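You operate a simulated robot arm through the tools that you are given. There is no shell and no other tool. Be economical: measure what you need, move in short steps, check, and stop when the job is done.

Carry out the task below with a simulated robot arm. There is one attempt and no reset: what you move stays moved.

JOB
Wind the grey waste back off the table winder's core, to 10 metres.
Fine: tension to low first; then brake on and chuck open.

It is judged by the outcome, as a careful person would: the job done as asked, and still so three seconds after it is handed in. It fails if anything else is knocked over, pushed out of place, dropped, spilled or broken.

ROBOT AND FRAMES
A 7-joint arm with a two-finger parallel gripper, fixed in place. Base frame: the origin is at the foot of the arm, x ahead of it, y to its left, z up; the work surface is at about z = 812. Lengths are in mm, angles in degrees, forces in N, time in s.
With the tool pointing down near the work surface it reaches from about 300 to 700 mm from the base axis. Its first joint turns from -66.0 to 66.0 degrees. Payload 1.57 kg.
Tool frame: the origin (TCP) lies between the finger pads and is the grasp point; the fingertips stand 30 mm ahead of it; z points along the fingers, y is the line along which they close. The gripper opens to 110 mm. The fingers are 24 mm wide and 12 mm thick; the gripper's body (48 by 112 mm) begins 78 mm behind the TCP.
Orientation is that of the tool frame in the base frame, as [roll, pitch, yaw] about the fixed x, y, z axes, in that order (R = Rz(yaw) Ry(pitch) Rx(roll)). With the fingers straight down and closing along the base's y, the tool's x points along the base's -x, its y along +y and its z along -z.

CONTROLS
- The arm moves only by the tool servo_tool. Its argument "rows" is a list of rows, each a list of 6 numbers: the shift along the tool's x, y, z in units of 200 mm (1.0 is 200 mm), then the turn, a rotation vector about the tool's x, y, z in units of 45 degrees (1.0 is 45 degrees). In form: [[dx, dy, dz, ax, ay, az], ...]. A call has 1 to 12 rows; each row is the pose to reach, as a shift and turn from the pose commanded when the call began, along the tool's axes at that moment. "hand" is the closure, from 0 (fully open) to 1 (shut), set as the call begins (left out, the last holds). A call with a number of a shift or a turn outside -1 to 1 is refused whole. Each row takes 0.2 s and may step no farther than 50 mm and 8.6 degrees from the row before; otherwise, or with a gripper value out of range, the whole call is refused. A pose out of reach is approached as far as the arm can. The call stops where the force on the tool passes 50 N (or 10 N more than at its start, if that is more) or the arm is blocked; 0.2 s more then pass. The fingers move at their own pace (about 108 mm/s each) and stop on an object; they squeeze with about 36 N. The grip force told is the motor's: it shows also when the fingers shut on nothing. Time passes only in rows, and 0.2 s behind the last, so rows that repeat a pose let the fingers close. It gives the time, the measured TCP pose, the force on the tool (base axes), the opening and the grip force at its end, in the units of the frame above (readings bear some noise), with the torque about the TCP (base axes, N m) and any sound that the robot's microphone picked up.
- Cameras (640 x 400 px; columns grow to the right, rows downward): "scene" is fixed at [134.5, -374.8, 1406.2]; the picture's right is [0.96, -0.26, 0.00], its down [-0.15, -0.54, -0.83] and it looks along [0.22, 0.80, -0.56] (base axes); focal length 338 px, centre (320, 200). "wrist" rides on the gripper at [70, 16, -141] in the tool frame; the picture's right is [-0.23, 0.97, 0.00], its down [-0.86, -0.20, -0.48] and it looks along [-0.47, -0.11, 0.88] (tool axes); focal length 222 px, centre (320, 200). There is no depth. A picture from a camera that has moved, and an enlarged one, comes with that camera's place and axes in the base frame and with its lens.
- capture(camera): a new picture of that camera. The clock stands still meanwhile.
- enlarge(camera, box): a new picture of the part [left, top, right, bottom] of that camera's present view, enlarged. The clock stands still meanwhile.
- close_job(): hands the job in; it is judged then, once.

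Work in short steps. Places have to be worked out from the pictures, the camera data and where the tool is seen: move nearer, look again, correct. Check each grasp and each placing, and mend what went wrong. You have 120 turns and 76 pictures in all, those below and enlarged ones among them. Open the gripper and draw the arm clear of the work before you hand the job in, unless the task says otherwise; then end with one line.

The tools are called after ">>>" as name(argument=value, ...) on one line, values as JSON. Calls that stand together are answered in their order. servo_tool: Moves the arm, as the interface text tells. Its arguments: {"type":"object","properties":{"rows":{"type":"array","items":{"type":"array","items":{"type":"number"}}},"hand":{"type":"number"}},"required":["rows"]} The other tools are called the same way: capture (camera) takes a picture; enlarge (camera, box) takes an enlarged picture of a part of a camera's view; close_job () hands the job in.

At the start:

```text
time_s: 0.0
eef_pos: [301.0, 211.8, 1135.3]
ee_rot: [-179.9, 0.0, 180.0]
wrist_force: [0.4, 0.1, 0.3]
wrist_torque: [0.01, 0.03, 0.01]
width: 110.1
finger_force: 0.0
```

scene: 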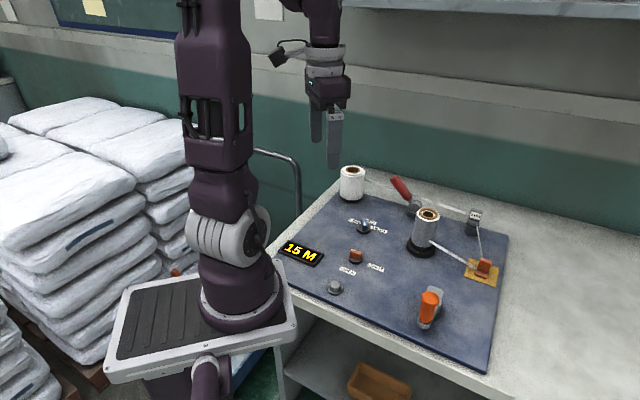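
wrist: 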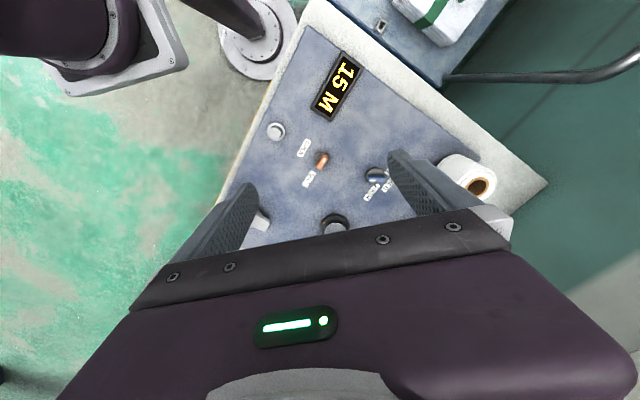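

I start by looking closer at the panel to read the labels and controls.

>>> enlarge(camera="scene", box=[270, 150, 520, 306])

>>> enlarge(camera="scene", box=[320, 190, 420, 300])

>>> enlarge(camera="scene", box=[380, 165, 510, 335])

>>> enlarge(camera="wrist", box=[230, 40, 430, 240])

```text
2.56 times, centred on (395, 228) of scene
camera zoom: at [134.5, -374.8, 1406.2], right [0.96, -0.26, 0.0], down [-0.15, -0.54, -0.83], along [0.22, 0.8, -0.56], focal length 865 px, centre (128, 128)
```

zoom: 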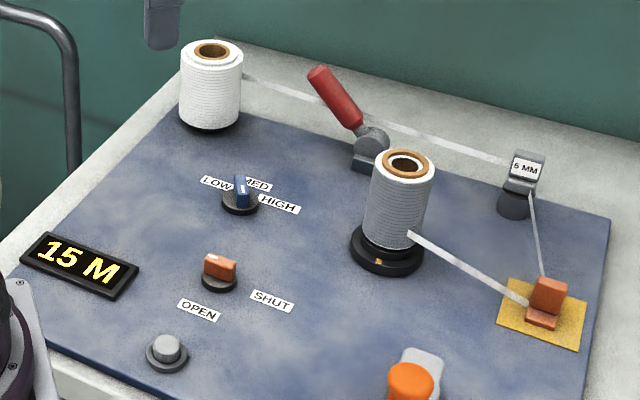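

```text
3.64 times, centred on (370, 245) of scene
camera zoom: at [134.5, -374.8, 1406.2], right [0.96, -0.26, 0.0], down [-0.15, -0.54, -0.83], along [0.22, 0.8, -0.56], focal length 1228 px, centre (138, 36)
```

zoom: 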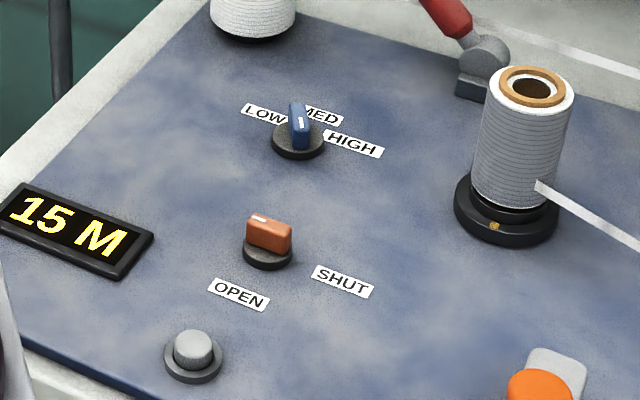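

```text
2.35 times, centred on (445, 250) of scene
camera zoom: at [134.5, -374.8, 1406.2], right [0.96, -0.26, 0.0], down [-0.15, -0.54, -0.83], along [0.22, 0.8, -0.56], focal length 795 px, centre (26, 82)
```

zoom: 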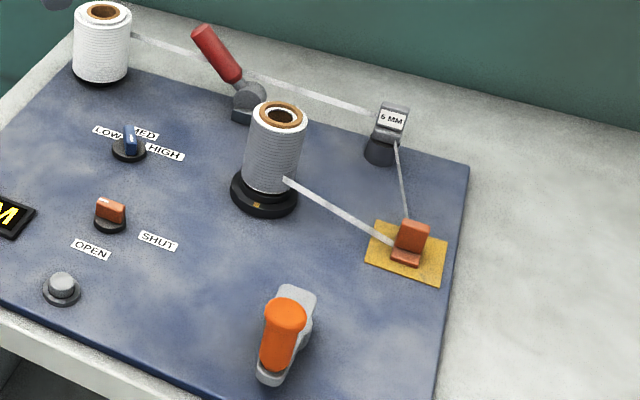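

```text
2.00 times, centred on (330, 140) of wrist
camera zoom: at [232.6, 228.7, 1276.2], right [0.23, 0.97, 0.0], down [0.86, -0.2, 0.48], along [0.47, -0.11, -0.88], focal length 444 px, centre (300, 320)
```

zoom: 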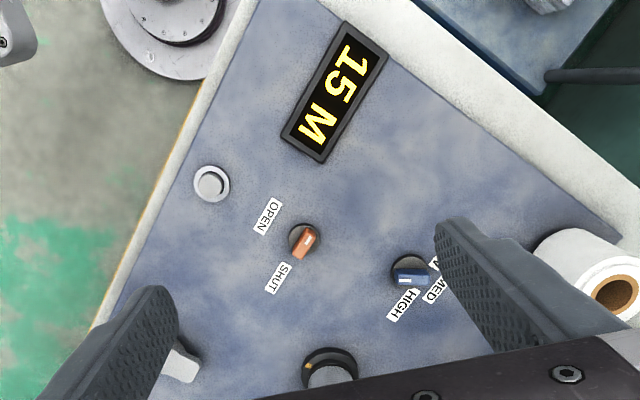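

Layout as I judge it: tension knob ≈(452,307), chuck knob ≈(385,200), crank ≈(483,8), core ≈(565,190), red brake lever ≈(625,343). I'll come lower to read the knob pointers.

>>> servo_tool(rows=[[0, 0, 0.2, 0, 0, 0], [0, 0, 0.4, 0, 0, 0], [-0.1, 0, 0.6, 0, 0, 0], [-0.2, 0, 0.7, 0, 0, 0]])

>>> capture(camera="wrist")

>>> enlarge(camera="scene", box=[390, 165, 510, 240])

>>> enlarge(camera="scene", box=[400, 270, 480, 340])

```text
time_s: 1.0
eef_pos: [342.4, 213.0, 994.6]
ee_rot: [180.0, 0.0, 180.0]
wrist_force: [0.6, 1.0, -0.4]
wrist_torque: [0.04, 0.0, 0.03]
width: 110.1
finger_force: 0.1
```

```text
69 pictures are left
camera wrist: at [273.2, 229.3, 1135.6], right [0.23, 0.97, 0.0], down [0.86, -0.2, 0.48], along [0.47, -0.11, -0.88], focal length 222 px, centre (320, 200)
```

wrist: 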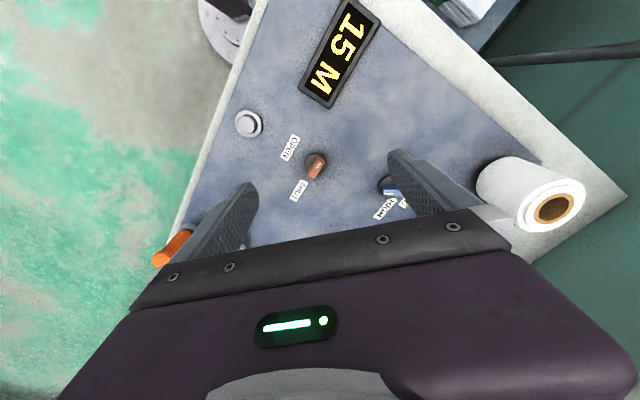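

```text
5.33 times, centred on (450, 202) of scene
camera zoom: at [134.5, -374.8, 1406.2], right [0.96, -0.26, 0.0], down [-0.15, -0.54, -0.83], along [0.22, 0.8, -0.56], focal length 1802 px, centre (-373, 187)
```

zoom: 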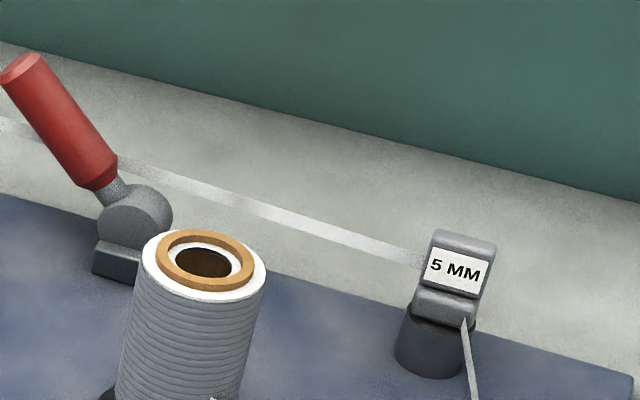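

```text
5.71 times, centred on (440, 305) of scene
camera zoom: at [134.5, -374.8, 1406.2], right [0.96, -0.26, 0.0], down [-0.15, -0.54, -0.83], along [0.22, 0.8, -0.56], focal length 1930 px, centre (-366, -400)
```

zoom: 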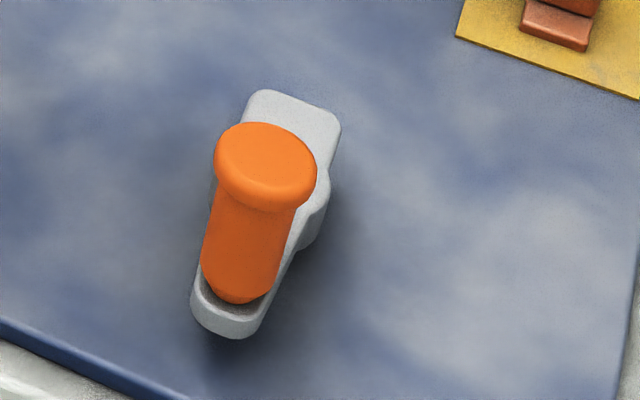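

Chuck knob is in clear view; I enlarge it, then shift left (+y) to see the tension knob.

>>> enlarge(camera="wrist", box=[260, 120, 370, 210])

>>> servo_tool(rows=[[-0.15, 0.2, 0, 0, 0, 0], [-0.3, 0.4, 0, 0, 0, 0]])

>>> capture(camera="wrist")

>>> enlarge(camera="wrist", box=[240, 100, 400, 220])

```text
4.44 times, centred on (315, 165) of wrist
camera zoom: at [273.2, 229.3, 1135.6], right [0.23, 0.97, 0.0], down [0.86, -0.2, 0.48], along [0.47, -0.11, -0.88], focal length 987 px, centre (342, 356)
```

zoom: 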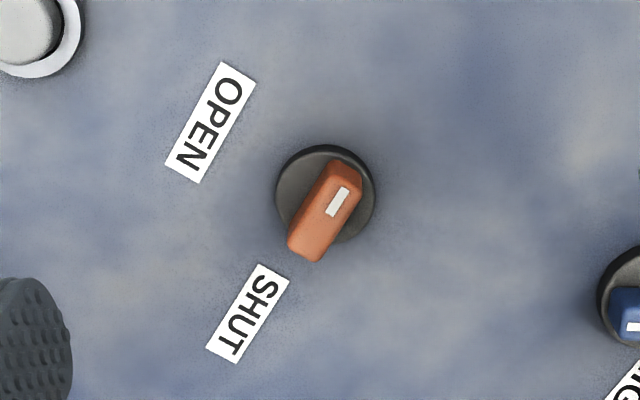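

```text
time_s: 1.6
eef_pos: [402.8, 294.2, 996.7]
ee_rot: [-180.0, 0.1, -180.0]
wrist_force: [0.0, -0.2, -0.1]
wrist_torque: [0.01, -0.01, 0.02]
width: 110.3
finger_force: 0.0
```

```text
65 pictures are left
camera wrist: at [333.7, 310.4, 1136.9], right [0.23, 0.97, 0.0], down [0.86, -0.2, 0.48], along [0.47, -0.11, -0.88], focal length 222 px, centre (320, 200)
```

wrist: 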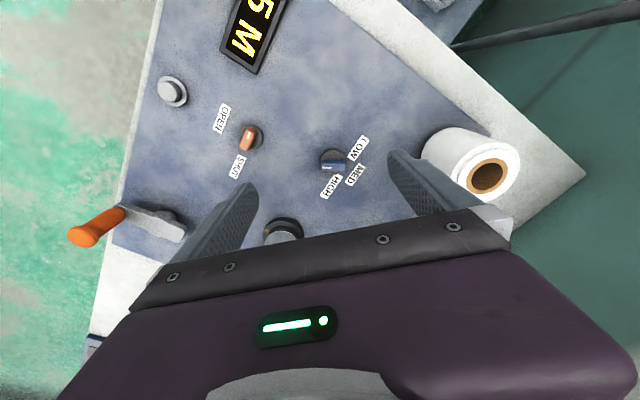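

```text
3.33 times, centred on (320, 160) of wrist
camera zoom: at [333.7, 310.4, 1136.9], right [0.23, 0.97, 0.0], down [0.86, -0.2, 0.48], along [0.47, -0.11, -0.88], focal length 740 px, centre (320, 333)
```

zoom: 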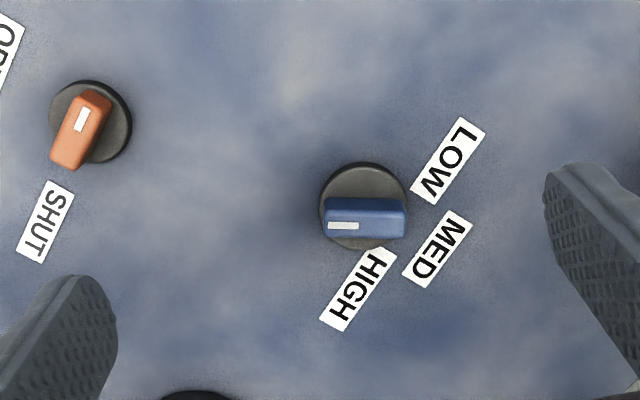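

Panel is yawed about −45°. The knob pointers are ambiguous, so I look at each more closely from the scene camera.

>>> enlarge(camera="scene", box=[345, 208, 393, 238])

>>> enlarge(camera="scene", box=[332, 243, 388, 278])

>>> enlarge(camera="wrist", box=[300, 130, 380, 200])

```text
13.33 times, centred on (369, 223) of scene
camera zoom: at [134.4, -374.9, 1406.2], right [0.96, -0.26, 0.0], down [-0.15, -0.54, -0.83], along [0.22, 0.8, -0.56], focal length 4504 px, centre (-333, -107)
```

zoom: 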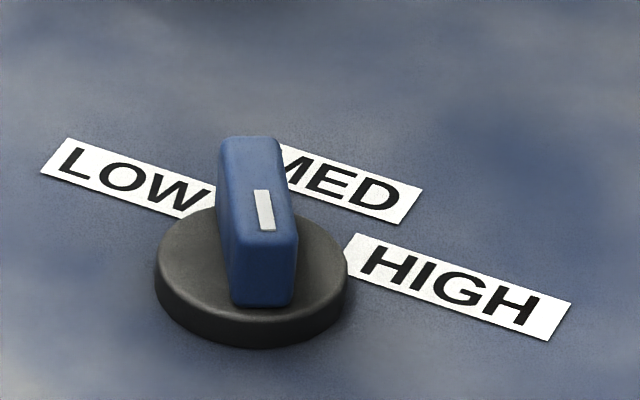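

```text
11.43 times, centred on (360, 260) of scene
camera zoom: at [134.4, -374.9, 1406.2], right [0.96, -0.26, 0.0], down [-0.15, -0.54, -0.83], along [0.22, 0.8, -0.56], focal length 3861 px, centre (-137, -491)
```

zoom: 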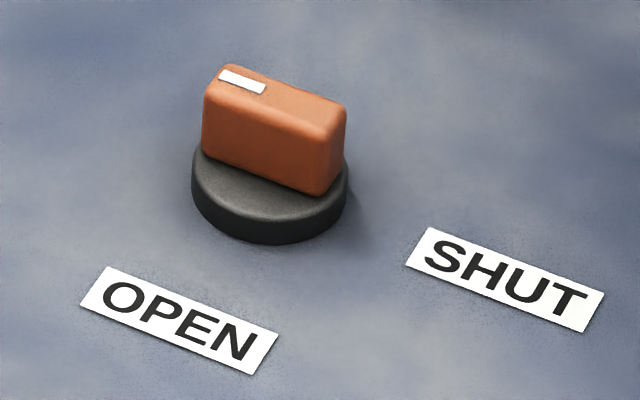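

```text
5.71 times, centred on (340, 165) of wrist
camera zoom: at [333.7, 310.4, 1136.9], right [0.23, 0.97, 0.0], down [0.86, -0.2, 0.48], along [0.47, -0.11, -0.88], focal length 1269 px, centre (206, 400)
```

zoom: 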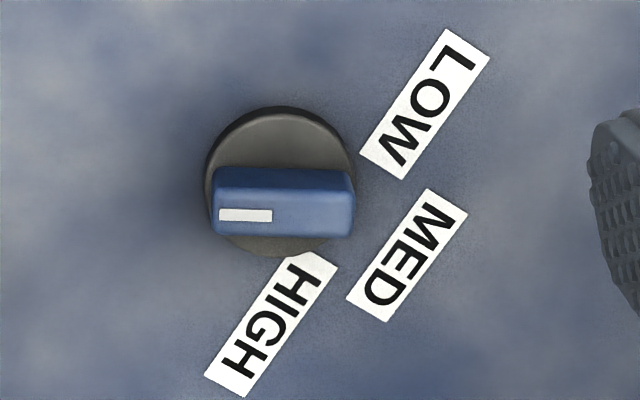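

Triangulating puts the tension bar top at (446,303,837), bar axis at ≈77° in base. I move above it and turn the tool clockwise so the fingers close across the bar.

>>> servo_tool(rows=[[-0.11, 0.022, 0, 0, 0, 0.19], [-0.2185, 0.044, 0, 0, 0, 0.38], [-0.2185, 0.044, 0, 0, 0, 0.57], [-0.2185, 0.044, 0, 0, 0, 0.76], [-0.2185, 0.044, 0, 0, 0, 0.95]])

>>> servo_tool(rows=[[0, 0, 0, 0, 0, 0.19], [0, 0, 0, 0, 0, 0.38], [0, 0, 0, 0, 0, 0.57], [0, 0, 0, 0, 0, 0.76], [0, 0, 0, 0, 0, 0.95]])

>>> servo_tool(rows=[[0, 0, 0, 0, 0, 0.19], [0, 0, 0, 0, 0, 0.38], [0, 0, 0, 0, 0, 0.4], [0, 0, 0, 0, 0, 0.4]])

>>> capture(camera="wrist")

```text
time_s: 2.8
eef_pos: [446.0, 301.6, 995.3]
ee_rot: [179.9, 0.0, 137.2]
wrist_force: [0.3, 0.4, 1.2]
wrist_torque: [-0.01, 0.03, 0.01]
width: 109.8
finger_force: 0.1
```

```text
time_s: 4.0
eef_pos: [445.1, 302.7, 995.2]
ee_rot: [180.0, 0.1, 94.4]
wrist_force: [0.2, 0.0, -0.4]
wrist_torque: [0.03, 0.04, -0.01]
width: 109.8
finger_force: 0.0
```

```text
time_s: 5.0
eef_pos: [445.5, 303.0, 996.2]
ee_rot: [-180.0, 0.0, 76.4]
wrist_force: [0.0, -0.5, 0.5]
wrist_torque: [0.0, -0.03, -0.06]
width: 109.8
finger_force: 0.1
```

```text
60 pictures are left
camera wrist: at [477.6, 365.3, 1136.1], right [0.89, -0.45, 0.0], down [-0.39, -0.78, 0.48], along [-0.21, -0.43, -0.88], focal length 222 px, centre (320, 200)
```

wrist: 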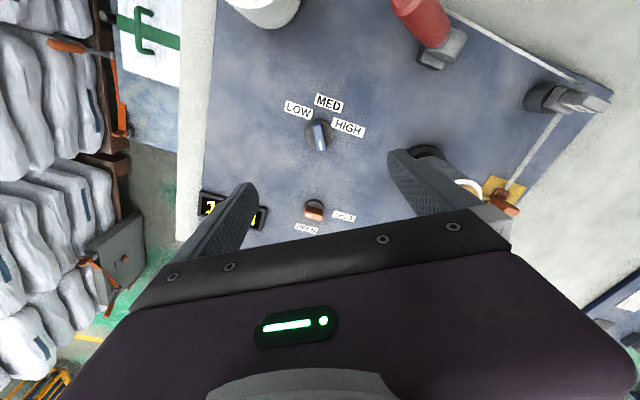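

Alignment is good. Descend to z≈856 (fingertips just above the dial) with half-closed fingers.

>>> servo_tool(rows=[[0, 0, 0.2, 0, 0, 0], [0, 0, 0.4, 0, 0, 0], [0, 0, 0.6, 0, 0, 0], [0, 0, 0.68, 0, 0, 0], [0, 0, 0.7, 0, 0, 0]], hand=0.5)

>>> capture(camera="wrist")

>>> enlarge(camera="scene", box=[320, 180, 430, 250])

```text
time_s: 6.2
eef_pos: [445.4, 301.1, 856.2]
ee_rot: [-179.9, -0.1, 76.4]
wrist_force: [0.7, 0.6, 0.4]
wrist_torque: [-0.02, 0.02, 0.01]
width: 54.9
finger_force: 0.0
```

```text
59 pictures are left
camera wrist: at [477.9, 365.0, 996.0], right [0.89, -0.45, 0.0], down [-0.39, -0.79, 0.48], along [-0.21, -0.43, -0.88], focal length 222 px, centre (320, 200)
```

wrist: 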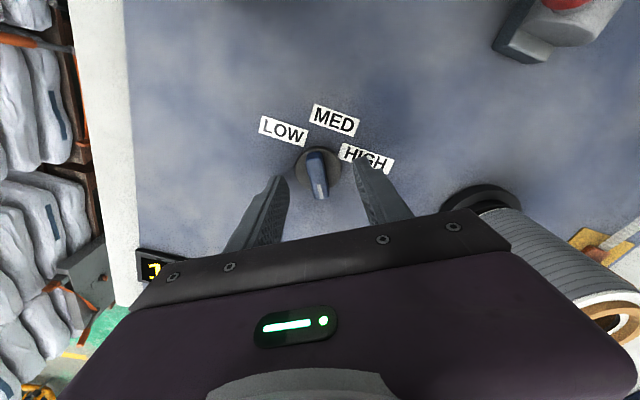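

```text
5.71 times, centred on (375, 215) of scene
camera zoom: at [134.5, -374.8, 1406.2], right [0.96, -0.26, 0.0], down [-0.15, -0.54, -0.83], along [0.22, 0.8, -0.56], focal length 1930 px, centre (6, 114)
```

zoom: 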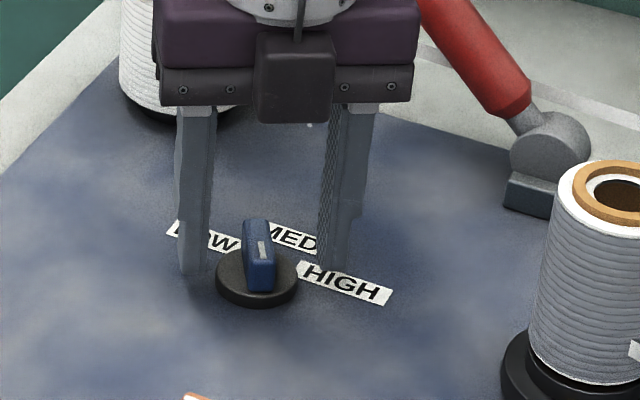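

The bar is between the fingers; close on it.

>>> servo_tool(rows=[[0, 0, 0, 0, 0, 0], [0, 0, 0, 0, 0, 0]], hand=1)

```text
time_s: 6.8
eef_pos: [444.4, 300.7, 856.3]
ee_rot: [-179.9, 0.1, 76.5]
wrist_force: [-7.3, 0.6, 0.5]
wrist_torque: [0.11, 0.06, -0.02]
width: 13.0
finger_force: 29.5
```

Gripped at 13 mm. Turn counter-clockwise (HIGH→LOW sense) about 26° and read torque and sounds.

>>> servo_tool(rows=[[0, 0, 0, 0, 0, -0.1], [0, 0, 0, 0, 0, -0.25], [0, 0, 0, 0, 0, -0.4], [0, 0, 0, 0, 0, -0.58]])

>>> enlarge(camera="scene", box=[320, 180, 430, 250])

```text
time_s: 7.8
eef_pos: [446.2, 301.5, 855.3]
ee_rot: [-180.0, 0.1, 102.7]
wrist_force: [-3.9, 1.7, -2.3]
wrist_torque: [0.52, 0.21, 0.01]
width: 12.8
finger_force: 29.7
```

```text
5.71 times, centred on (375, 215) of scene
camera zoom: at [134.4, -374.8, 1406.2], right [0.96, -0.26, 0.0], down [-0.15, -0.54, -0.83], along [0.22, 0.8, -0.56], focal length 1930 px, centre (6, 114)
```

zoom: 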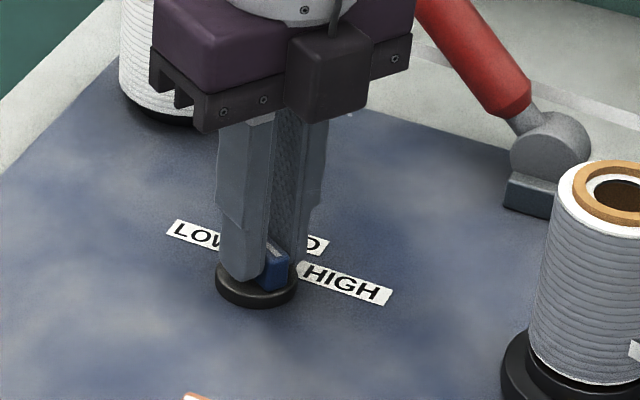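

It turns freely, no sound yet. Continue counter-clockwise in steps, watching for detents or a stop.

>>> servo_tool(rows=[[0, 0, 0, 0, 0, -0.18], [0, 0, 0, 0, 0, -0.36], [0, 0, 0, 0, 0, -0.54], [0, 0, 0, 0, 0, -0.72], [0, 0, 0, 0, 0, -0.9]])

```text
time_s: 9.0
eef_pos: [447.6, 302.6, 854.6]
ee_rot: [179.8, 0.1, 143.2]
wrist_force: [19.6, 12.3, -17.3]
wrist_torque: [0.15, -0.14, -0.11]
width: 13.1
finger_force: 29.8
```

Side forces are rising though torque is low; look before going on.

>>> enlarge(camera="scene", box=[320, 180, 430, 250])

>>> capture(camera="wrist")

```text
5.71 times, centred on (375, 215) of scene
camera zoom: at [135.2, -374.4, 1406.2], right [0.96, -0.26, 0.0], down [-0.15, -0.54, -0.83], along [0.22, 0.8, -0.56], focal length 1930 px, centre (6, 114)
```

zoom: 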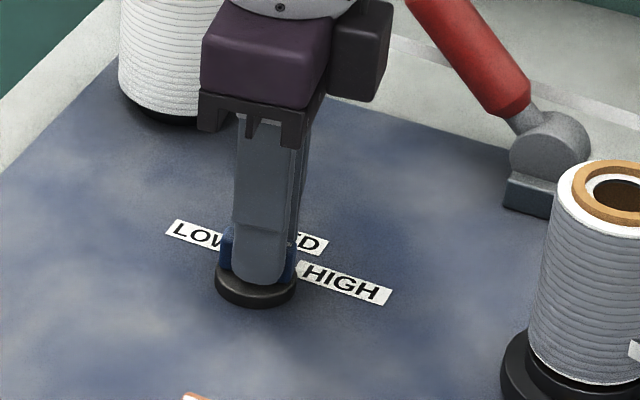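

```text
55 pictures are left
camera wrist: at [401.5, 356.7, 996.0], right [0.76, 0.65, 0.0], down [0.56, -0.67, 0.48], along [0.31, -0.36, -0.88], focal length 222 px, centre (320, 200)
```

wrist: 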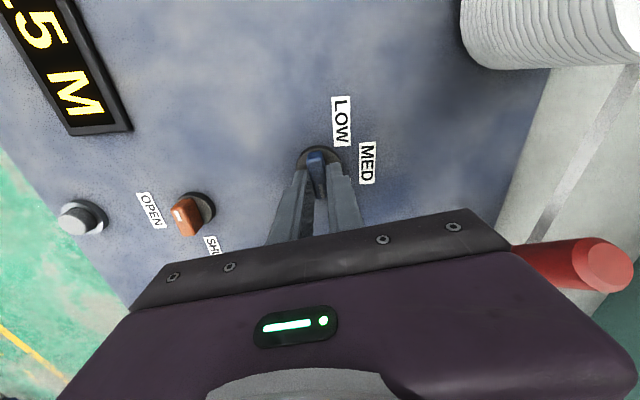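

Knob axis I now judge at (445,304), so my grip is a few mm off. I release slightly, read the pose and re-centre.

>>> servo_tool(rows=[[0, 0, 0, 0, 0, 0], [0, 0, 0, 0, 0, 0]], hand=0.7)

>>> capture(camera="wrist")

```text
time_s: 9.6
eef_pos: [445.6, 300.3, 855.8]
ee_rot: [-179.9, 0.1, 143.2]
wrist_force: [0.2, 0.7, 0.5]
wrist_torque: [0.0, 0.0, 0.01]
width: 33.0
finger_force: 0.0
```

```text
54 pictures are left
camera wrist: at [400.1, 356.0, 996.0], right [0.77, 0.64, 0.0], down [0.57, -0.67, 0.48], along [0.31, -0.37, -0.88], focal length 222 px, centre (320, 200)
```

wrist: 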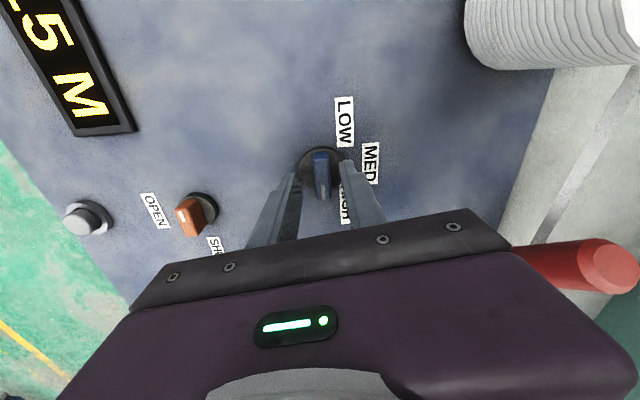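

>>> enlarge(camera="wrist", box=[280, 130, 380, 220])

```text
4.44 times, centred on (330, 175) of wrist
camera zoom: at [400.1, 356.0, 996.0], right [0.77, 0.64, 0.0], down [0.57, -0.67, 0.48], along [0.31, -0.37, -0.88], focal length 987 px, centre (276, 311)
```

zoom: 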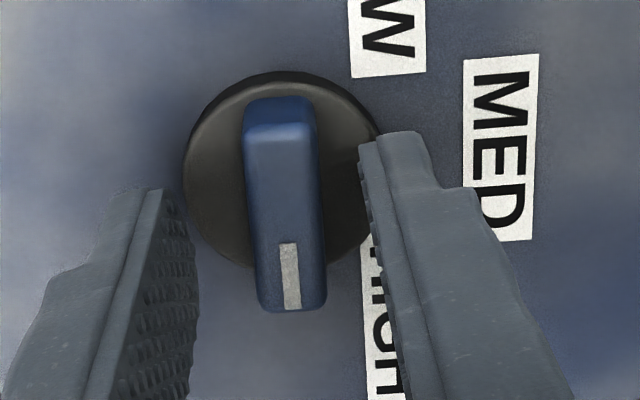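

The knob sits at mark ≈ −46° base (about 57° from start), possibly a 60° detent. I re-centre by +3.8 mm in y, align and grip again.

>>> servo_tool(rows=[[0.0114, 0.0152, 0, 0, 0, 0.18], [0.0114, 0.0152, 0, 0, 0, 0.18]])

>>> servo_tool(rows=[[0, 0, 0, 0, 0, 0], [0, 0, 0, 0, 0, 0]], hand=1)

>>> servo_tool(rows=[[0, 0, 0, 0, 0, -0.18], [0, 0, 0, 0, 0, -0.36], [0, 0, 0, 0, 0, -0.54]])

>>> servo_tool(rows=[[0, 0, 0, 0, 0, -0.18], [0, 0, 0, 0, 0, -0.36], [0, 0, 0, 0, 0, -0.54], [0, 0, 0, 0, 0, -0.72], [0, 0, 0, 0, 0, -0.8]])

```text
time_s: 10.2
eef_pos: [445.3, 305.7, 855.9]
ee_rot: [180.0, 0.0, 134.9]
wrist_force: [0.1, -0.8, -0.3]
wrist_torque: [-0.01, -0.01, 0.01]
width: 32.7
finger_force: 0.1
```

```text
time_s: 10.8
eef_pos: [444.5, 303.7, 854.6]
ee_rot: [-179.8, 0.1, 135.1]
wrist_force: [-7.0, -6.3, 5.3]
wrist_torque: [-0.16, 0.08, -0.02]
width: 13.0
finger_force: 30.0
```

```text
time_s: 11.6
eef_pos: [444.5, 305.1, 854.9]
ee_rot: [-179.9, -0.1, 159.4]
wrist_force: [-11.1, -9.6, 2.3]
wrist_torque: [-0.4, -0.34, 0.0]
width: 12.8
finger_force: 30.1
```

```text
time_s: 12.8
eef_pos: [445.0, 303.8, 856.2]
ee_rot: [-180.0, -0.2, -164.5]
wrist_force: [-7.8, -10.4, -10.1]
wrist_torque: [-0.4, 0.97, 0.0]
width: 13.0
finger_force: 29.6
```

Turned another ~60° with no torque. Release and look whether the knob stays there.

>>> servo_tool(rows=[[0, 0, 0, 0, 0, 0], [0, 0, 0, 0, 0, 0]], hand=0.7)

>>> enlarge(camera="wrist", box=[260, 120, 380, 220])

```text
time_s: 13.4
eef_pos: [445.8, 305.1, 856.9]
ee_rot: [179.9, 0.0, -164.7]
wrist_force: [-0.3, -0.1, -0.2]
wrist_torque: [0.03, -0.04, -0.03]
width: 32.9
finger_force: 0.1
```

```text
4.00 times, centred on (320, 170) of wrist
camera zoom: at [374.2, 302.2, 996.6], right [-0.04, 1.0, 0.0], down [0.88, 0.03, 0.48], along [0.48, 0.02, -0.88], focal length 888 px, centre (320, 320)
```

zoom: 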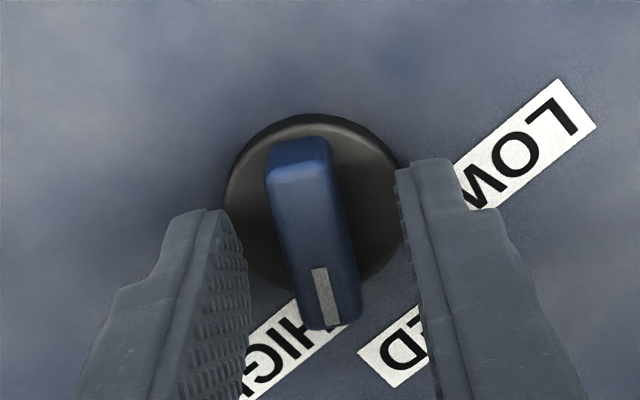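

It stays where put; the mark now lies between HIGH and MED. Grip and continue towards LOW, feeling for a stop.

>>> servo_tool(rows=[[0, 0, 0, 0, 0, 0], [0, 0, 0, 0, 0, 0]], hand=1)

>>> servo_tool(rows=[[0, 0, 0, 0, 0, -0.1], [0, 0, 0, 0, 0, -0.2], [0, 0, 0, 0, 0, -0.3], [0, 0, 0, 0, 0, -0.4]])

>>> servo_tool(rows=[[0, 0, 0, 0, 0, -0.15], [0, 0, 0, 0, 0, -0.3], [0, 0, 0, 0, 0, -0.45]])

```text
time_s: 14.0
eef_pos: [445.9, 304.0, 856.5]
ee_rot: [-180.0, 0.0, -164.6]
wrist_force: [2.8, -2.5, 2.9]
wrist_torque: [-0.09, -0.07, 0.02]
width: 12.6
finger_force: 29.8
```

```text
time_s: 15.0
eef_pos: [444.0, 304.9, 857.6]
ee_rot: [-180.0, 0.0, -146.6]
wrist_force: [-1.0, -7.0, 2.4]
wrist_torque: [-0.25, 0.25, -1.34]
width: 19.6
finger_force: 34.0
```

```text
time_s: 15.8
eef_pos: [444.1, 302.5, 855.7]
ee_rot: [-180.0, -0.2, -126.4]
wrist_force: [-8.7, -16.7, 7.7]
wrist_torque: [0.12, -0.14, -1.72]
width: 30.5
finger_force: 39.3
```

A hard stop: the fingers twist on the bar while the knob holds. So this is the counter-clockwise end (LOW, the labels being ordered HIGH→MED→LOW counter-clockwise). Release and check.

>>> servo_tool(rows=[[0, 0, 0, 0, 0, 0], [0, 0, 0, 0, 0, 0]], hand=0.5)

>>> servo_tool(rows=[[0, 0, -0.2, 0, 0, 0], [0, 0, -0.4, 0, 0, 0], [0, 0, -0.5, 0, 0, 0]])

>>> capture(camera="wrist")

>>> enlarge(camera="scene", box=[320, 190, 420, 300])

```text
time_s: 16.4
eef_pos: [446.0, 305.6, 855.9]
ee_rot: [180.0, 0.1, -126.3]
wrist_force: [0.4, 0.0, -0.1]
wrist_torque: [0.0, -0.04, -0.03]
width: 54.8
finger_force: 0.2
```

```text
time_s: 17.2
eef_pos: [446.4, 304.9, 956.9]
ee_rot: [-180.0, 0.0, -126.4]
wrist_force: [-0.7, 0.2, -0.2]
wrist_torque: [-0.02, 0.03, -0.03]
width: 55.3
finger_force: 0.0
```

```text
51 pictures are left
camera wrist: at [392.1, 260.1, 1097.8], right [-0.65, 0.76, 0.0], down [0.67, 0.57, 0.48], along [0.36, 0.31, -0.88], focal length 222 px, centre (320, 200)
```

wrist: 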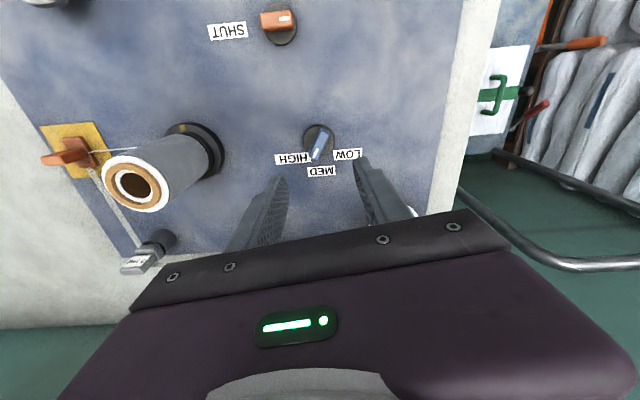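

```text
3.64 times, centred on (370, 245) of scene
camera zoom: at [134.5, -374.8, 1406.1], right [0.96, -0.26, 0.0], down [-0.15, -0.54, -0.83], along [0.22, 0.8, -0.56], focal length 1228 px, centre (138, 36)
```

zoom: 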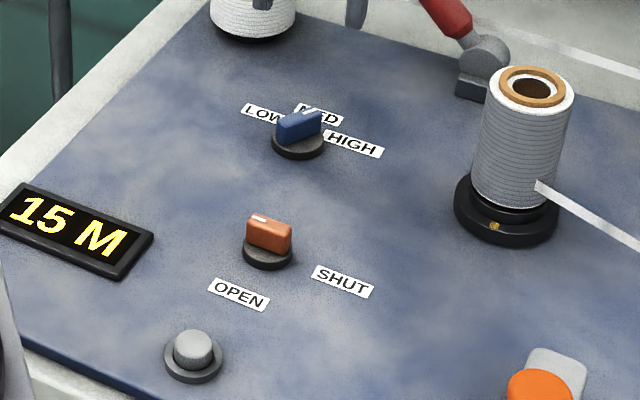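

The stop confirms the knob has three 60° positions and it is now at the LOW end (the white mark sits 90° off the labels). By the same offset the chuck might currently be OPEN, so I'll verify that later. Next, I look at the brake lever.

>>> servo_tool(rows=[[0, 0, -0.24, 0, 0, 0], [0, 0, -0.48, 0, 0, 0], [-0.12, -0.18, -0.5, 0, 0, 0], [-0.24, -0.36, -0.5, 0, 0, 0], [-0.365, -0.538, -0.5, 0, 0, 0], [-0.365, -0.538, -0.5, 0, 0, 0]])

>>> capture(camera="wrist")

>>> enlarge(camera="wrist", box=[240, 60, 420, 210])

>>> enlarge(camera="scene", box=[380, 165, 440, 225])

```text
time_s: 18.6
eef_pos: [575.0, 300.5, 1053.9]
ee_rot: [-179.9, -0.2, -126.4]
wrist_force: [0.2, -0.2, 0.7]
wrist_torque: [0.03, 0.01, 0.0]
width: 54.6
finger_force: 0.1
```

```text
49 pictures are left
camera wrist: at [521.6, 254.2, 1195.2], right [-0.65, 0.76, 0.0], down [0.67, 0.57, 0.48], along [0.36, 0.31, -0.88], focal length 222 px, centre (320, 200)
```

wrist: 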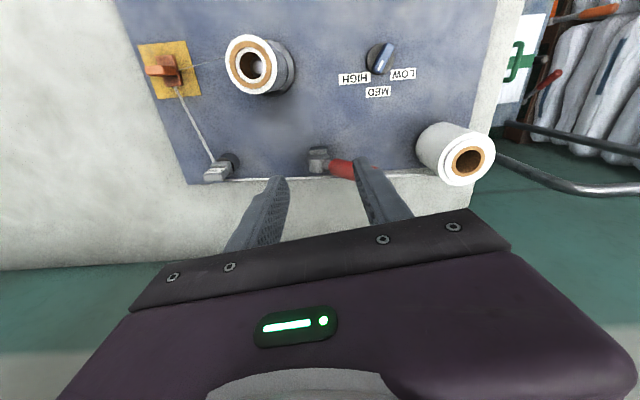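

```text
2.67 times, centred on (330, 135) of wrist
camera zoom: at [521.6, 254.2, 1195.2], right [-0.65, 0.76, 0.0], down [0.67, 0.57, 0.48], along [0.36, 0.31, -0.88], focal length 592 px, centre (293, 373)
```

zoom: 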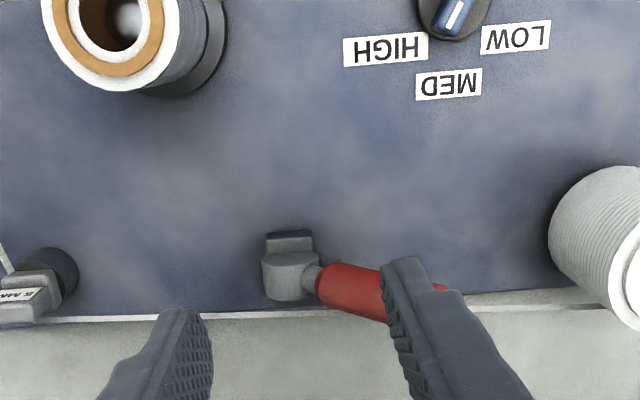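

```text
6.67 times, centred on (410, 195) of scene
camera zoom: at [134.5, -374.9, 1406.1], right [0.96, -0.26, 0.0], down [-0.15, -0.54, -0.83], along [0.22, 0.8, -0.56], focal length 2252 px, centre (-280, 233)
```

zoom: 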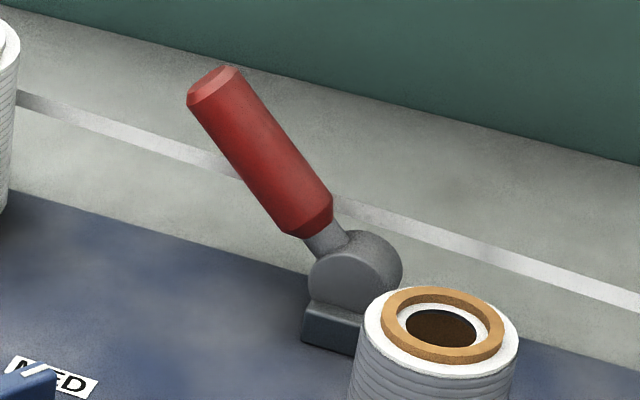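

No labels on the brake. The crank will tell me the brake and chuck states, so I move above the crank for a view.

>>> servo_tool(rows=[[0.184, -0.046, 0, 0, 0, 0], [0.368, -0.092, 0, 0, 0, 0], [0.552, -0.138, 0, 0, 0, 0], [0.735, -0.184, 0, 0, 0, 0]])

>>> servo_tool(rows=[[0.184, -0.046, 0, 0, 0, 0], [0.368, -0.092, 0, 0, 0, 0], [0.552, -0.138, 0, 0, 0, 0], [0.735, -0.184, 0, 0, 0, 0], [0.735, -0.184, 0, 0, 0, 0]])

>>> capture(camera="wrist")

```text
time_s: 19.6
eef_pos: [517.9, 159.3, 1057.0]
ee_rot: [180.0, 0.1, -126.6]
wrist_force: [-0.4, -0.9, 0.7]
wrist_torque: [0.0, 0.02, -0.01]
width: 55.1
finger_force: 0.1
```

```text
time_s: 20.8
eef_pos: [460.4, 18.6, 1055.4]
ee_rot: [180.0, -0.1, -126.3]
wrist_force: [0.3, -0.4, 0.2]
wrist_torque: [-0.01, -0.01, 0.01]
width: 54.8
finger_force: 0.1
```

```text
46 pictures are left
camera wrist: at [406.1, -27.5, 1195.0], right [-0.65, 0.76, 0.0], down [0.67, 0.57, 0.48], along [0.36, 0.31, -0.88], focal length 222 px, centre (320, 200)
```

wrist: 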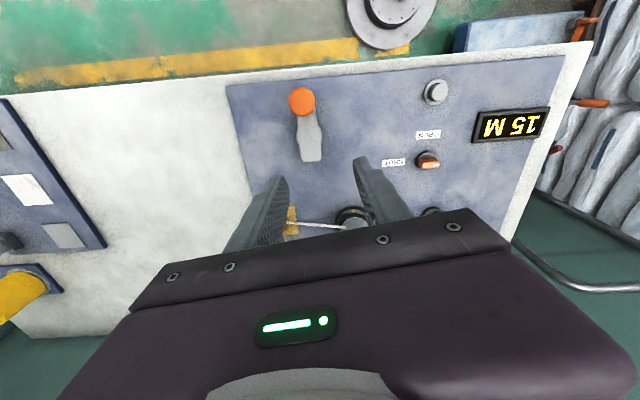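

>>> enlarge(camera="wrist", box=[250, 70, 370, 180])

```text
3.64 times, centred on (310, 125) of wrist
camera zoom: at [406.1, -27.5, 1195.0], right [-0.65, 0.76, 0.0], down [0.67, 0.57, 0.48], along [0.36, 0.31, -0.88], focal length 808 px, centre (356, 473)
```

zoom: 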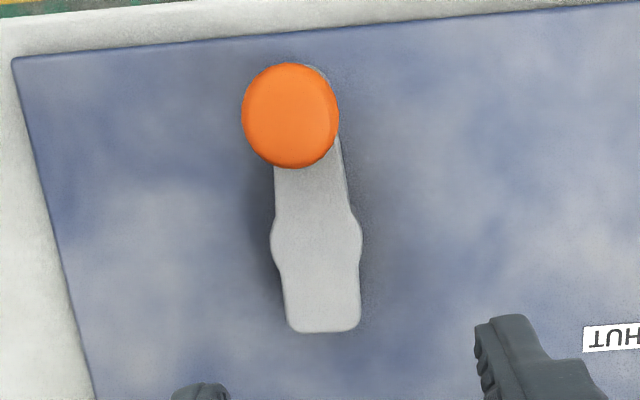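

Hub ≈(477,11), handle ≈(437,−28), radius ≈57 mm, pointing panel-down. I go above the handle, align, and look before descending.

>>> servo_tool(rows=[[0.128, -0.024, 0, 0, 0, 0.1], [0.257, -0.047, 0.1, 0, 0, 0.19], [0.257, -0.047, 0.3, 0, 0, 0.19], [0.257, -0.047, 0.45, 0, 0, 0.19], [0.257, -0.047, 0.45, 0, 0, 0.19]], hand=0.4)

>>> capture(camera="wrist")

```text
time_s: 22.0
eef_pos: [436.8, -26.9, 964.1]
ee_rot: [-180.0, 0.0, -135.0]
wrist_force: [-0.5, -0.6, 0.2]
wrist_torque: [0.0, -0.03, 0.02]
width: 65.8
finger_force: 0.0
```

```text
44 pictures are left
camera wrist: at [376.4, -64.4, 1104.4], right [-0.53, 0.85, 0.0], down [0.75, 0.46, 0.48], along [0.41, 0.25, -0.88], focal length 222 px, centre (320, 200)
```

wrist: 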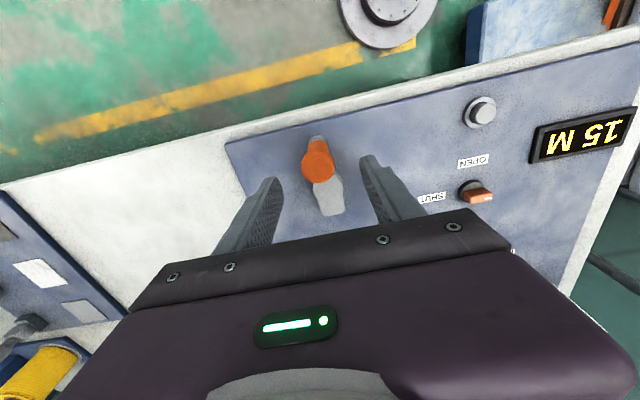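

Handle is centred between the fingers. Descend to z≈882 and close.

>>> servo_tool(rows=[[0, 0, 0.2, 0, 0, 0], [0, 0, 0.35, 0, 0, 0], [0, 0, 0.41, 0, 0, 0]])

>>> servo_tool(rows=[[0, 0, 0, 0, 0, 0], [0, 0, 0, 0, 0, 0], [0, 0, 0, 0, 0, 0]], hand=1)

```text
time_s: 22.8
eef_pos: [436.9, -27.7, 883.4]
ee_rot: [180.0, 0.0, -135.1]
wrist_force: [-0.2, 0.5, 0.4]
wrist_torque: [0.01, -0.03, 0.01]
width: 65.9
finger_force: 0.0
```

```text
time_s: 23.6
eef_pos: [436.8, -27.9, 883.9]
ee_rot: [-180.0, 0.0, -135.0]
wrist_force: [11.0, -14.4, -18.8]
wrist_torque: [0.32, -0.01, 0.0]
width: 30.1
finger_force: 39.5
```

Gripped (30 mm). The tape leaves the core on the near side, so counter-clockwise core rotation pays tape back; I try the crank counter-clockwise 30°.

>>> servo_tool(rows=[[-0.0043, -0.0495, 0, 0, 0, 0], [-0.017, -0.0975, 0, 0, 0, 0], [-0.038, -0.1425, 0, 0, 0, 0]])

>>> capture(camera="scene")

```text
time_s: 24.1
eef_pos: [437.5, -29.1, 884.0]
ee_rot: [179.0, -0.7, -134.5]
wrist_force: [-12.9, 11.9, 21.8]
wrist_torque: [-0.24, -0.29, 0.03]
width: 30.1
finger_force: 39.0
stopped in row 2: the force on the tool passed its limit (the readings are from after the stop); the commanded pose is now the measured one
```

```text
43 pictures are left
```

scene: 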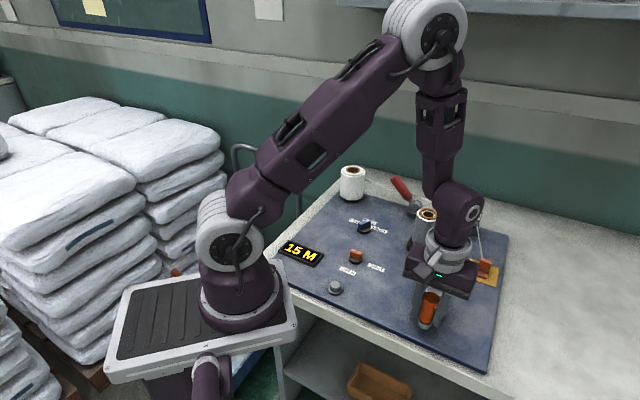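

The crank is held. Try the other way briefly to see whether it is locked both ways.

>>> servo_tool(rows=[[-0.001, 0.03, 0, 0, 0, 0], [-0.0043, 0.055, 0, 0, 0, 0]])

```text
time_s: 24.7
eef_pos: [437.7, -29.7, 883.7]
ee_rot: [179.9, -0.2, -135.0]
wrist_force: [11.8, -13.7, -16.7]
wrist_torque: [0.08, 0.19, -0.03]
width: 30.3
finger_force: 39.5
stopped in row 2: the force on the tool passed its limit (the readings are from after the stop); the commanded pose is now the measured one
```

Locked both ways, so the brake is on now with the lever leaning panel-left. I release the crank and go up, then on to push the lever over to the right.

>>> servo_tool(rows=[[0, 0, 0, 0, 0, 0], [0, 0, 0, 0, 0, 0]], hand=0.4)

>>> servo_tool(rows=[[0, 0, -0.2, 0, 0, 0], [0, 0, -0.4, 0, 0, 0], [0, 0, -0.6, 0, 0, 0], [0, 0, -0.7, 0, 0, 0]])

```text
time_s: 25.3
eef_pos: [436.4, -28.8, 883.0]
ee_rot: [179.8, -0.2, -134.9]
wrist_force: [0.6, 0.6, 0.2]
wrist_torque: [-0.01, 0.0, 0.0]
width: 66.0
finger_force: 0.0
```

```text
time_s: 26.3
eef_pos: [435.3, -26.7, 1024.5]
ee_rot: [179.7, -0.2, -135.0]
wrist_force: [-0.2, -0.6, -0.7]
wrist_torque: [0.01, 0.01, 0.03]
width: 66.1
finger_force: 0.1
```

Clear. Close the fingers and travel to above the left side of the lever, target (532,404,1024).

>>> servo_tool(rows=[[-0.187, 0.118, 0, 0, 0, 0], [-0.373, 0.236, 0, 0, 0, 0], [-0.56, 0.354, 0, 0, 0, 0], [-0.746, 0.472, 0, 0, 0, 0], [-0.933, 0.59, 0, 0, 0, 0]], hand=1)

>>> servo_tool(rows=[[-0.187, 0.118, 0, 0, 0, 0], [-0.373, 0.236, 0, 0, 0, 0], [-0.56, 0.354, 0, 0, 0, 0], [-0.746, 0.472, 0, 0, 0, 0], [-0.933, 0.59, 0, 0, 0, 0], [-0.933, 0.59, 0, 0, 0, 0]])

>>> capture(camera="wrist")

>>> enlarge(camera="scene", box=[330, 120, 490, 240])

```text
time_s: 27.5
eef_pos: [484.8, 190.4, 1022.0]
ee_rot: [179.8, -0.2, -135.0]
wrist_force: [0.0, -0.3, 1.0]
wrist_torque: [0.01, 0.0, 0.0]
width: 0.0
finger_force: 21.0
```

```text
time_s: 28.9
eef_pos: [528.1, 382.8, 1021.9]
ee_rot: [179.7, -0.3, -135.0]
wrist_force: [-0.3, 0.0, 0.9]
wrist_torque: [-0.01, -0.01, -0.03]
width: 0.0
finger_force: 21.3
out of reach, approached as far as the arm can: row 5, 6
```

```text
42 pictures are left
camera wrist: at [468.6, 344.5, 1162.8], right [-0.53, 0.85, 0.0], down [0.75, 0.46, 0.47], along [0.4, 0.25, -0.88], focal length 222 px, centre (320, 200)
```

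wrist: 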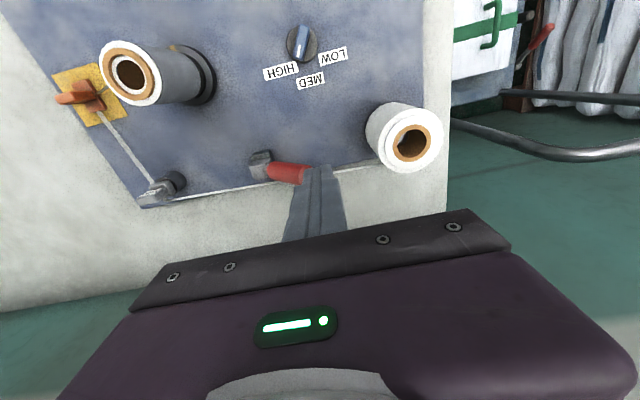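

```text
3.33 times, centred on (410, 180) of scene
camera zoom: at [134.5, -374.8, 1406.2], right [0.96, -0.26, 0.0], down [-0.15, -0.54, -0.83], along [0.22, 0.8, -0.56], focal length 1126 px, centre (20, 267)
```

zoom: 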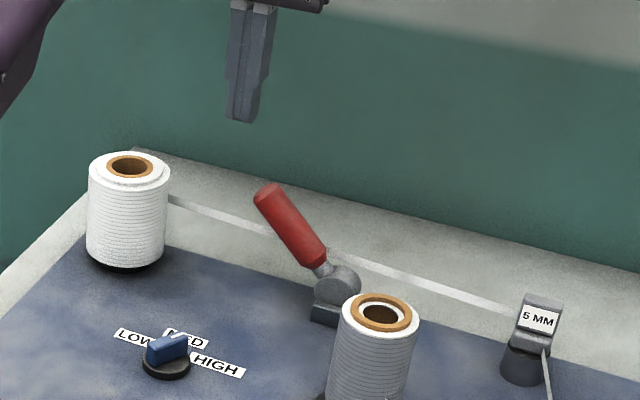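

The reach is short at this height. I descend slightly left of the lever (clear of the spool) to z≈902, then extend outward behind the lever tip.

>>> servo_tool(rows=[[0.02, 0.04, 0.1, 0, 0, 0], [0.02, 0.04, 0.3, 0, 0, 0], [0.0, 0.04, 0.5, 0, 0, 0], [0, 0.04, 0.6, 0, 0, 0], [-0.08, 0.04, 0.6, 0, 0, 0], [-0.08, 0.04, 0.6, 0, 0, 0]])

>>> capture(camera="wrist")

>>> enlarge(camera="scene", box=[330, 120, 490, 240])

```text
time_s: 30.3
eef_pos: [534.8, 398.8, 900.6]
ee_rot: [179.8, -0.2, -135.0]
wrist_force: [0.9, -0.4, 0.6]
wrist_torque: [-0.03, -0.01, -0.01]
width: 0.0
finger_force: 21.1
```

```text
40 pictures are left
camera wrist: at [474.5, 360.3, 1042.6], right [-0.53, 0.85, 0.0], down [0.75, 0.46, 0.47], along [0.4, 0.25, -0.88], focal length 222 px, centre (320, 200)
```

wrist: 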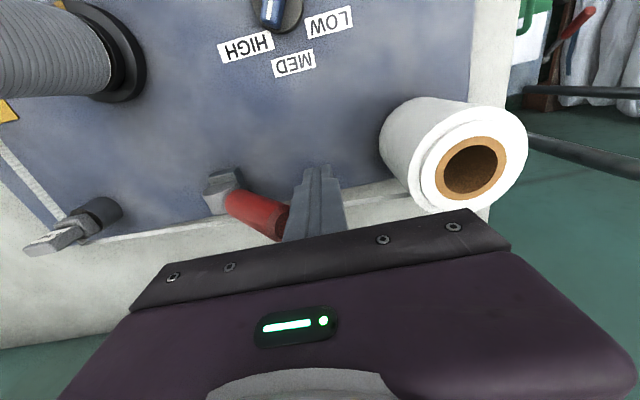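

```text
3.33 times, centred on (410, 180) of scene
camera zoom: at [134.5, -374.8, 1406.2], right [0.96, -0.26, 0.0], down [-0.15, -0.54, -0.83], along [0.22, 0.8, -0.56], focal length 1126 px, centre (20, 267)
```

zoom: 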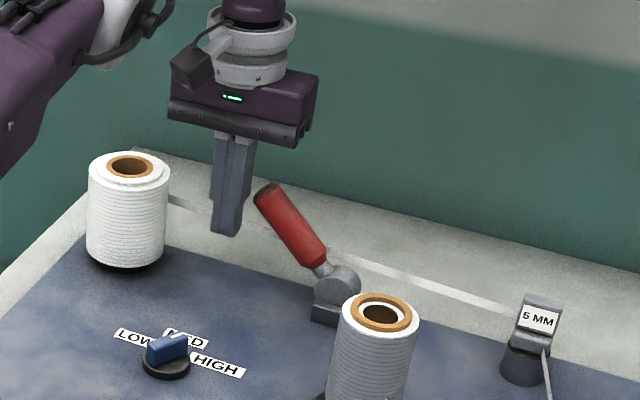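

The fingers stand just left of the lever, tips above the tape. Push along panel-right towards vertical.

>>> servo_tool(rows=[[0, -0.08, 0, 0, 0, 0], [0, -0.16, 0, 0, 0, 0], [0, -0.24, 0, 0, 0, 0], [0, -0.32, 0, 0, 0, 0], [0, -0.4, 0, 0, 0, 0], [0, -0.47, 0, 0, 0, 0], [0, -0.47, 0, 0, 0, 0]])

>>> enlarge(camera="scene", box=[350, 120, 510, 240])

```text
time_s: 31.8
eef_pos: [589.1, 342.0, 902.3]
ee_rot: [178.3, -0.3, -133.9]
wrist_force: [-9.3, 6.2, 3.6]
wrist_torque: [-0.1, -0.08, -0.06]
width: 0.1
finger_force: 21.1
stopped in row 7: the force on the tool passed its limit (the readings are from after the stop); the commanded pose is now the measured one
```

```text
3.33 times, centred on (430, 180) of scene
camera zoom: at [134.2, -374.8, 1406.2], right [0.96, -0.26, 0.0], down [-0.15, -0.54, -0.83], along [0.22, 0.8, -0.56], focal length 1126 px, centre (-47, 267)
```

zoom: 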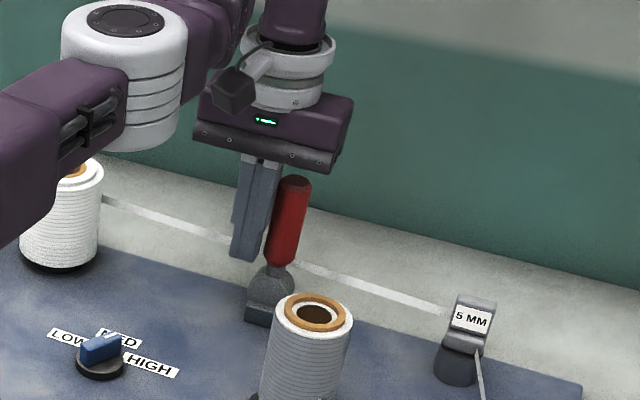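

The lever has swung to just past vertical and hit a stop. Back off left and up, then look whether it stays.

>>> servo_tool(rows=[[0, 0.1, 0, 0, 0, 0], [0, 0.2, 0, 0, 0, 0], [0.1, 0.25, -0.1, 0, 0, 0], [0.2, 0.25, -0.3, 0, 0, 0], [0.25, 0.25, -0.5, 0, 0, 0]])

>>> enlarge(camera="scene", box=[350, 120, 510, 240])

```text
time_s: 33.0
eef_pos: [524.7, 339.1, 1002.2]
ee_rot: [178.4, -0.4, -134.3]
wrist_force: [0.5, 0.8, -0.7]
wrist_torque: [-0.01, 0.01, 0.0]
width: 0.0
finger_force: 21.2
```

```text
3.33 times, centred on (430, 180) of scene
camera zoom: at [134.4, -374.9, 1406.1], right [0.96, -0.26, 0.0], down [-0.15, -0.54, -0.83], along [0.22, 0.8, -0.56], focal length 1126 px, centre (-47, 267)
```

zoom: 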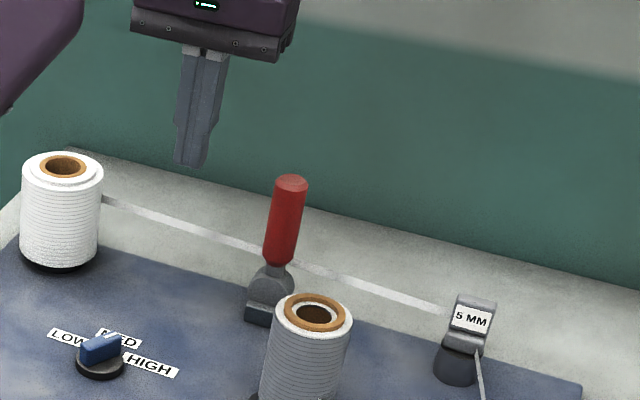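

Lever is upright and stays. Return to above the crank handle.

>>> servo_tool(rows=[[0.2, -0.124, -0.05, 0.036, 0, 0.015], [0.403, -0.248, -0.1, 0.036, 0, 0.015], [0.604, -0.371, -0.1, 0.036, 0, 0.015], [0.805, -0.495, -0.1, 0.036, 0, 0.015]], hand=0.4)

>>> servo_tool(rows=[[0.2, -0.124, 0, 0, 0, 0], [0.403, -0.248, 0, 0, 0, 0], [0.604, -0.371, 0, 0, 0, 0], [0.805, -0.495, 0, 0, 0, 0], [0.805, -0.495, 0, 0, 0, 0]])

```text
time_s: 34.0
eef_pos: [481.9, 150.8, 1020.2]
ee_rot: [-179.9, -0.3, -134.8]
wrist_force: [-0.3, 0.4, 0.4]
wrist_torque: [0.03, 0.01, -0.01]
width: 65.7
finger_force: 0.1
```

```text
time_s: 35.2
eef_pos: [437.3, -33.8, 1022.1]
ee_rot: [-179.9, -0.3, -134.8]
wrist_force: [0.4, -0.4, 0.2]
wrist_torque: [0.01, 0.0, -0.03]
width: 66.3
finger_force: 0.0
```

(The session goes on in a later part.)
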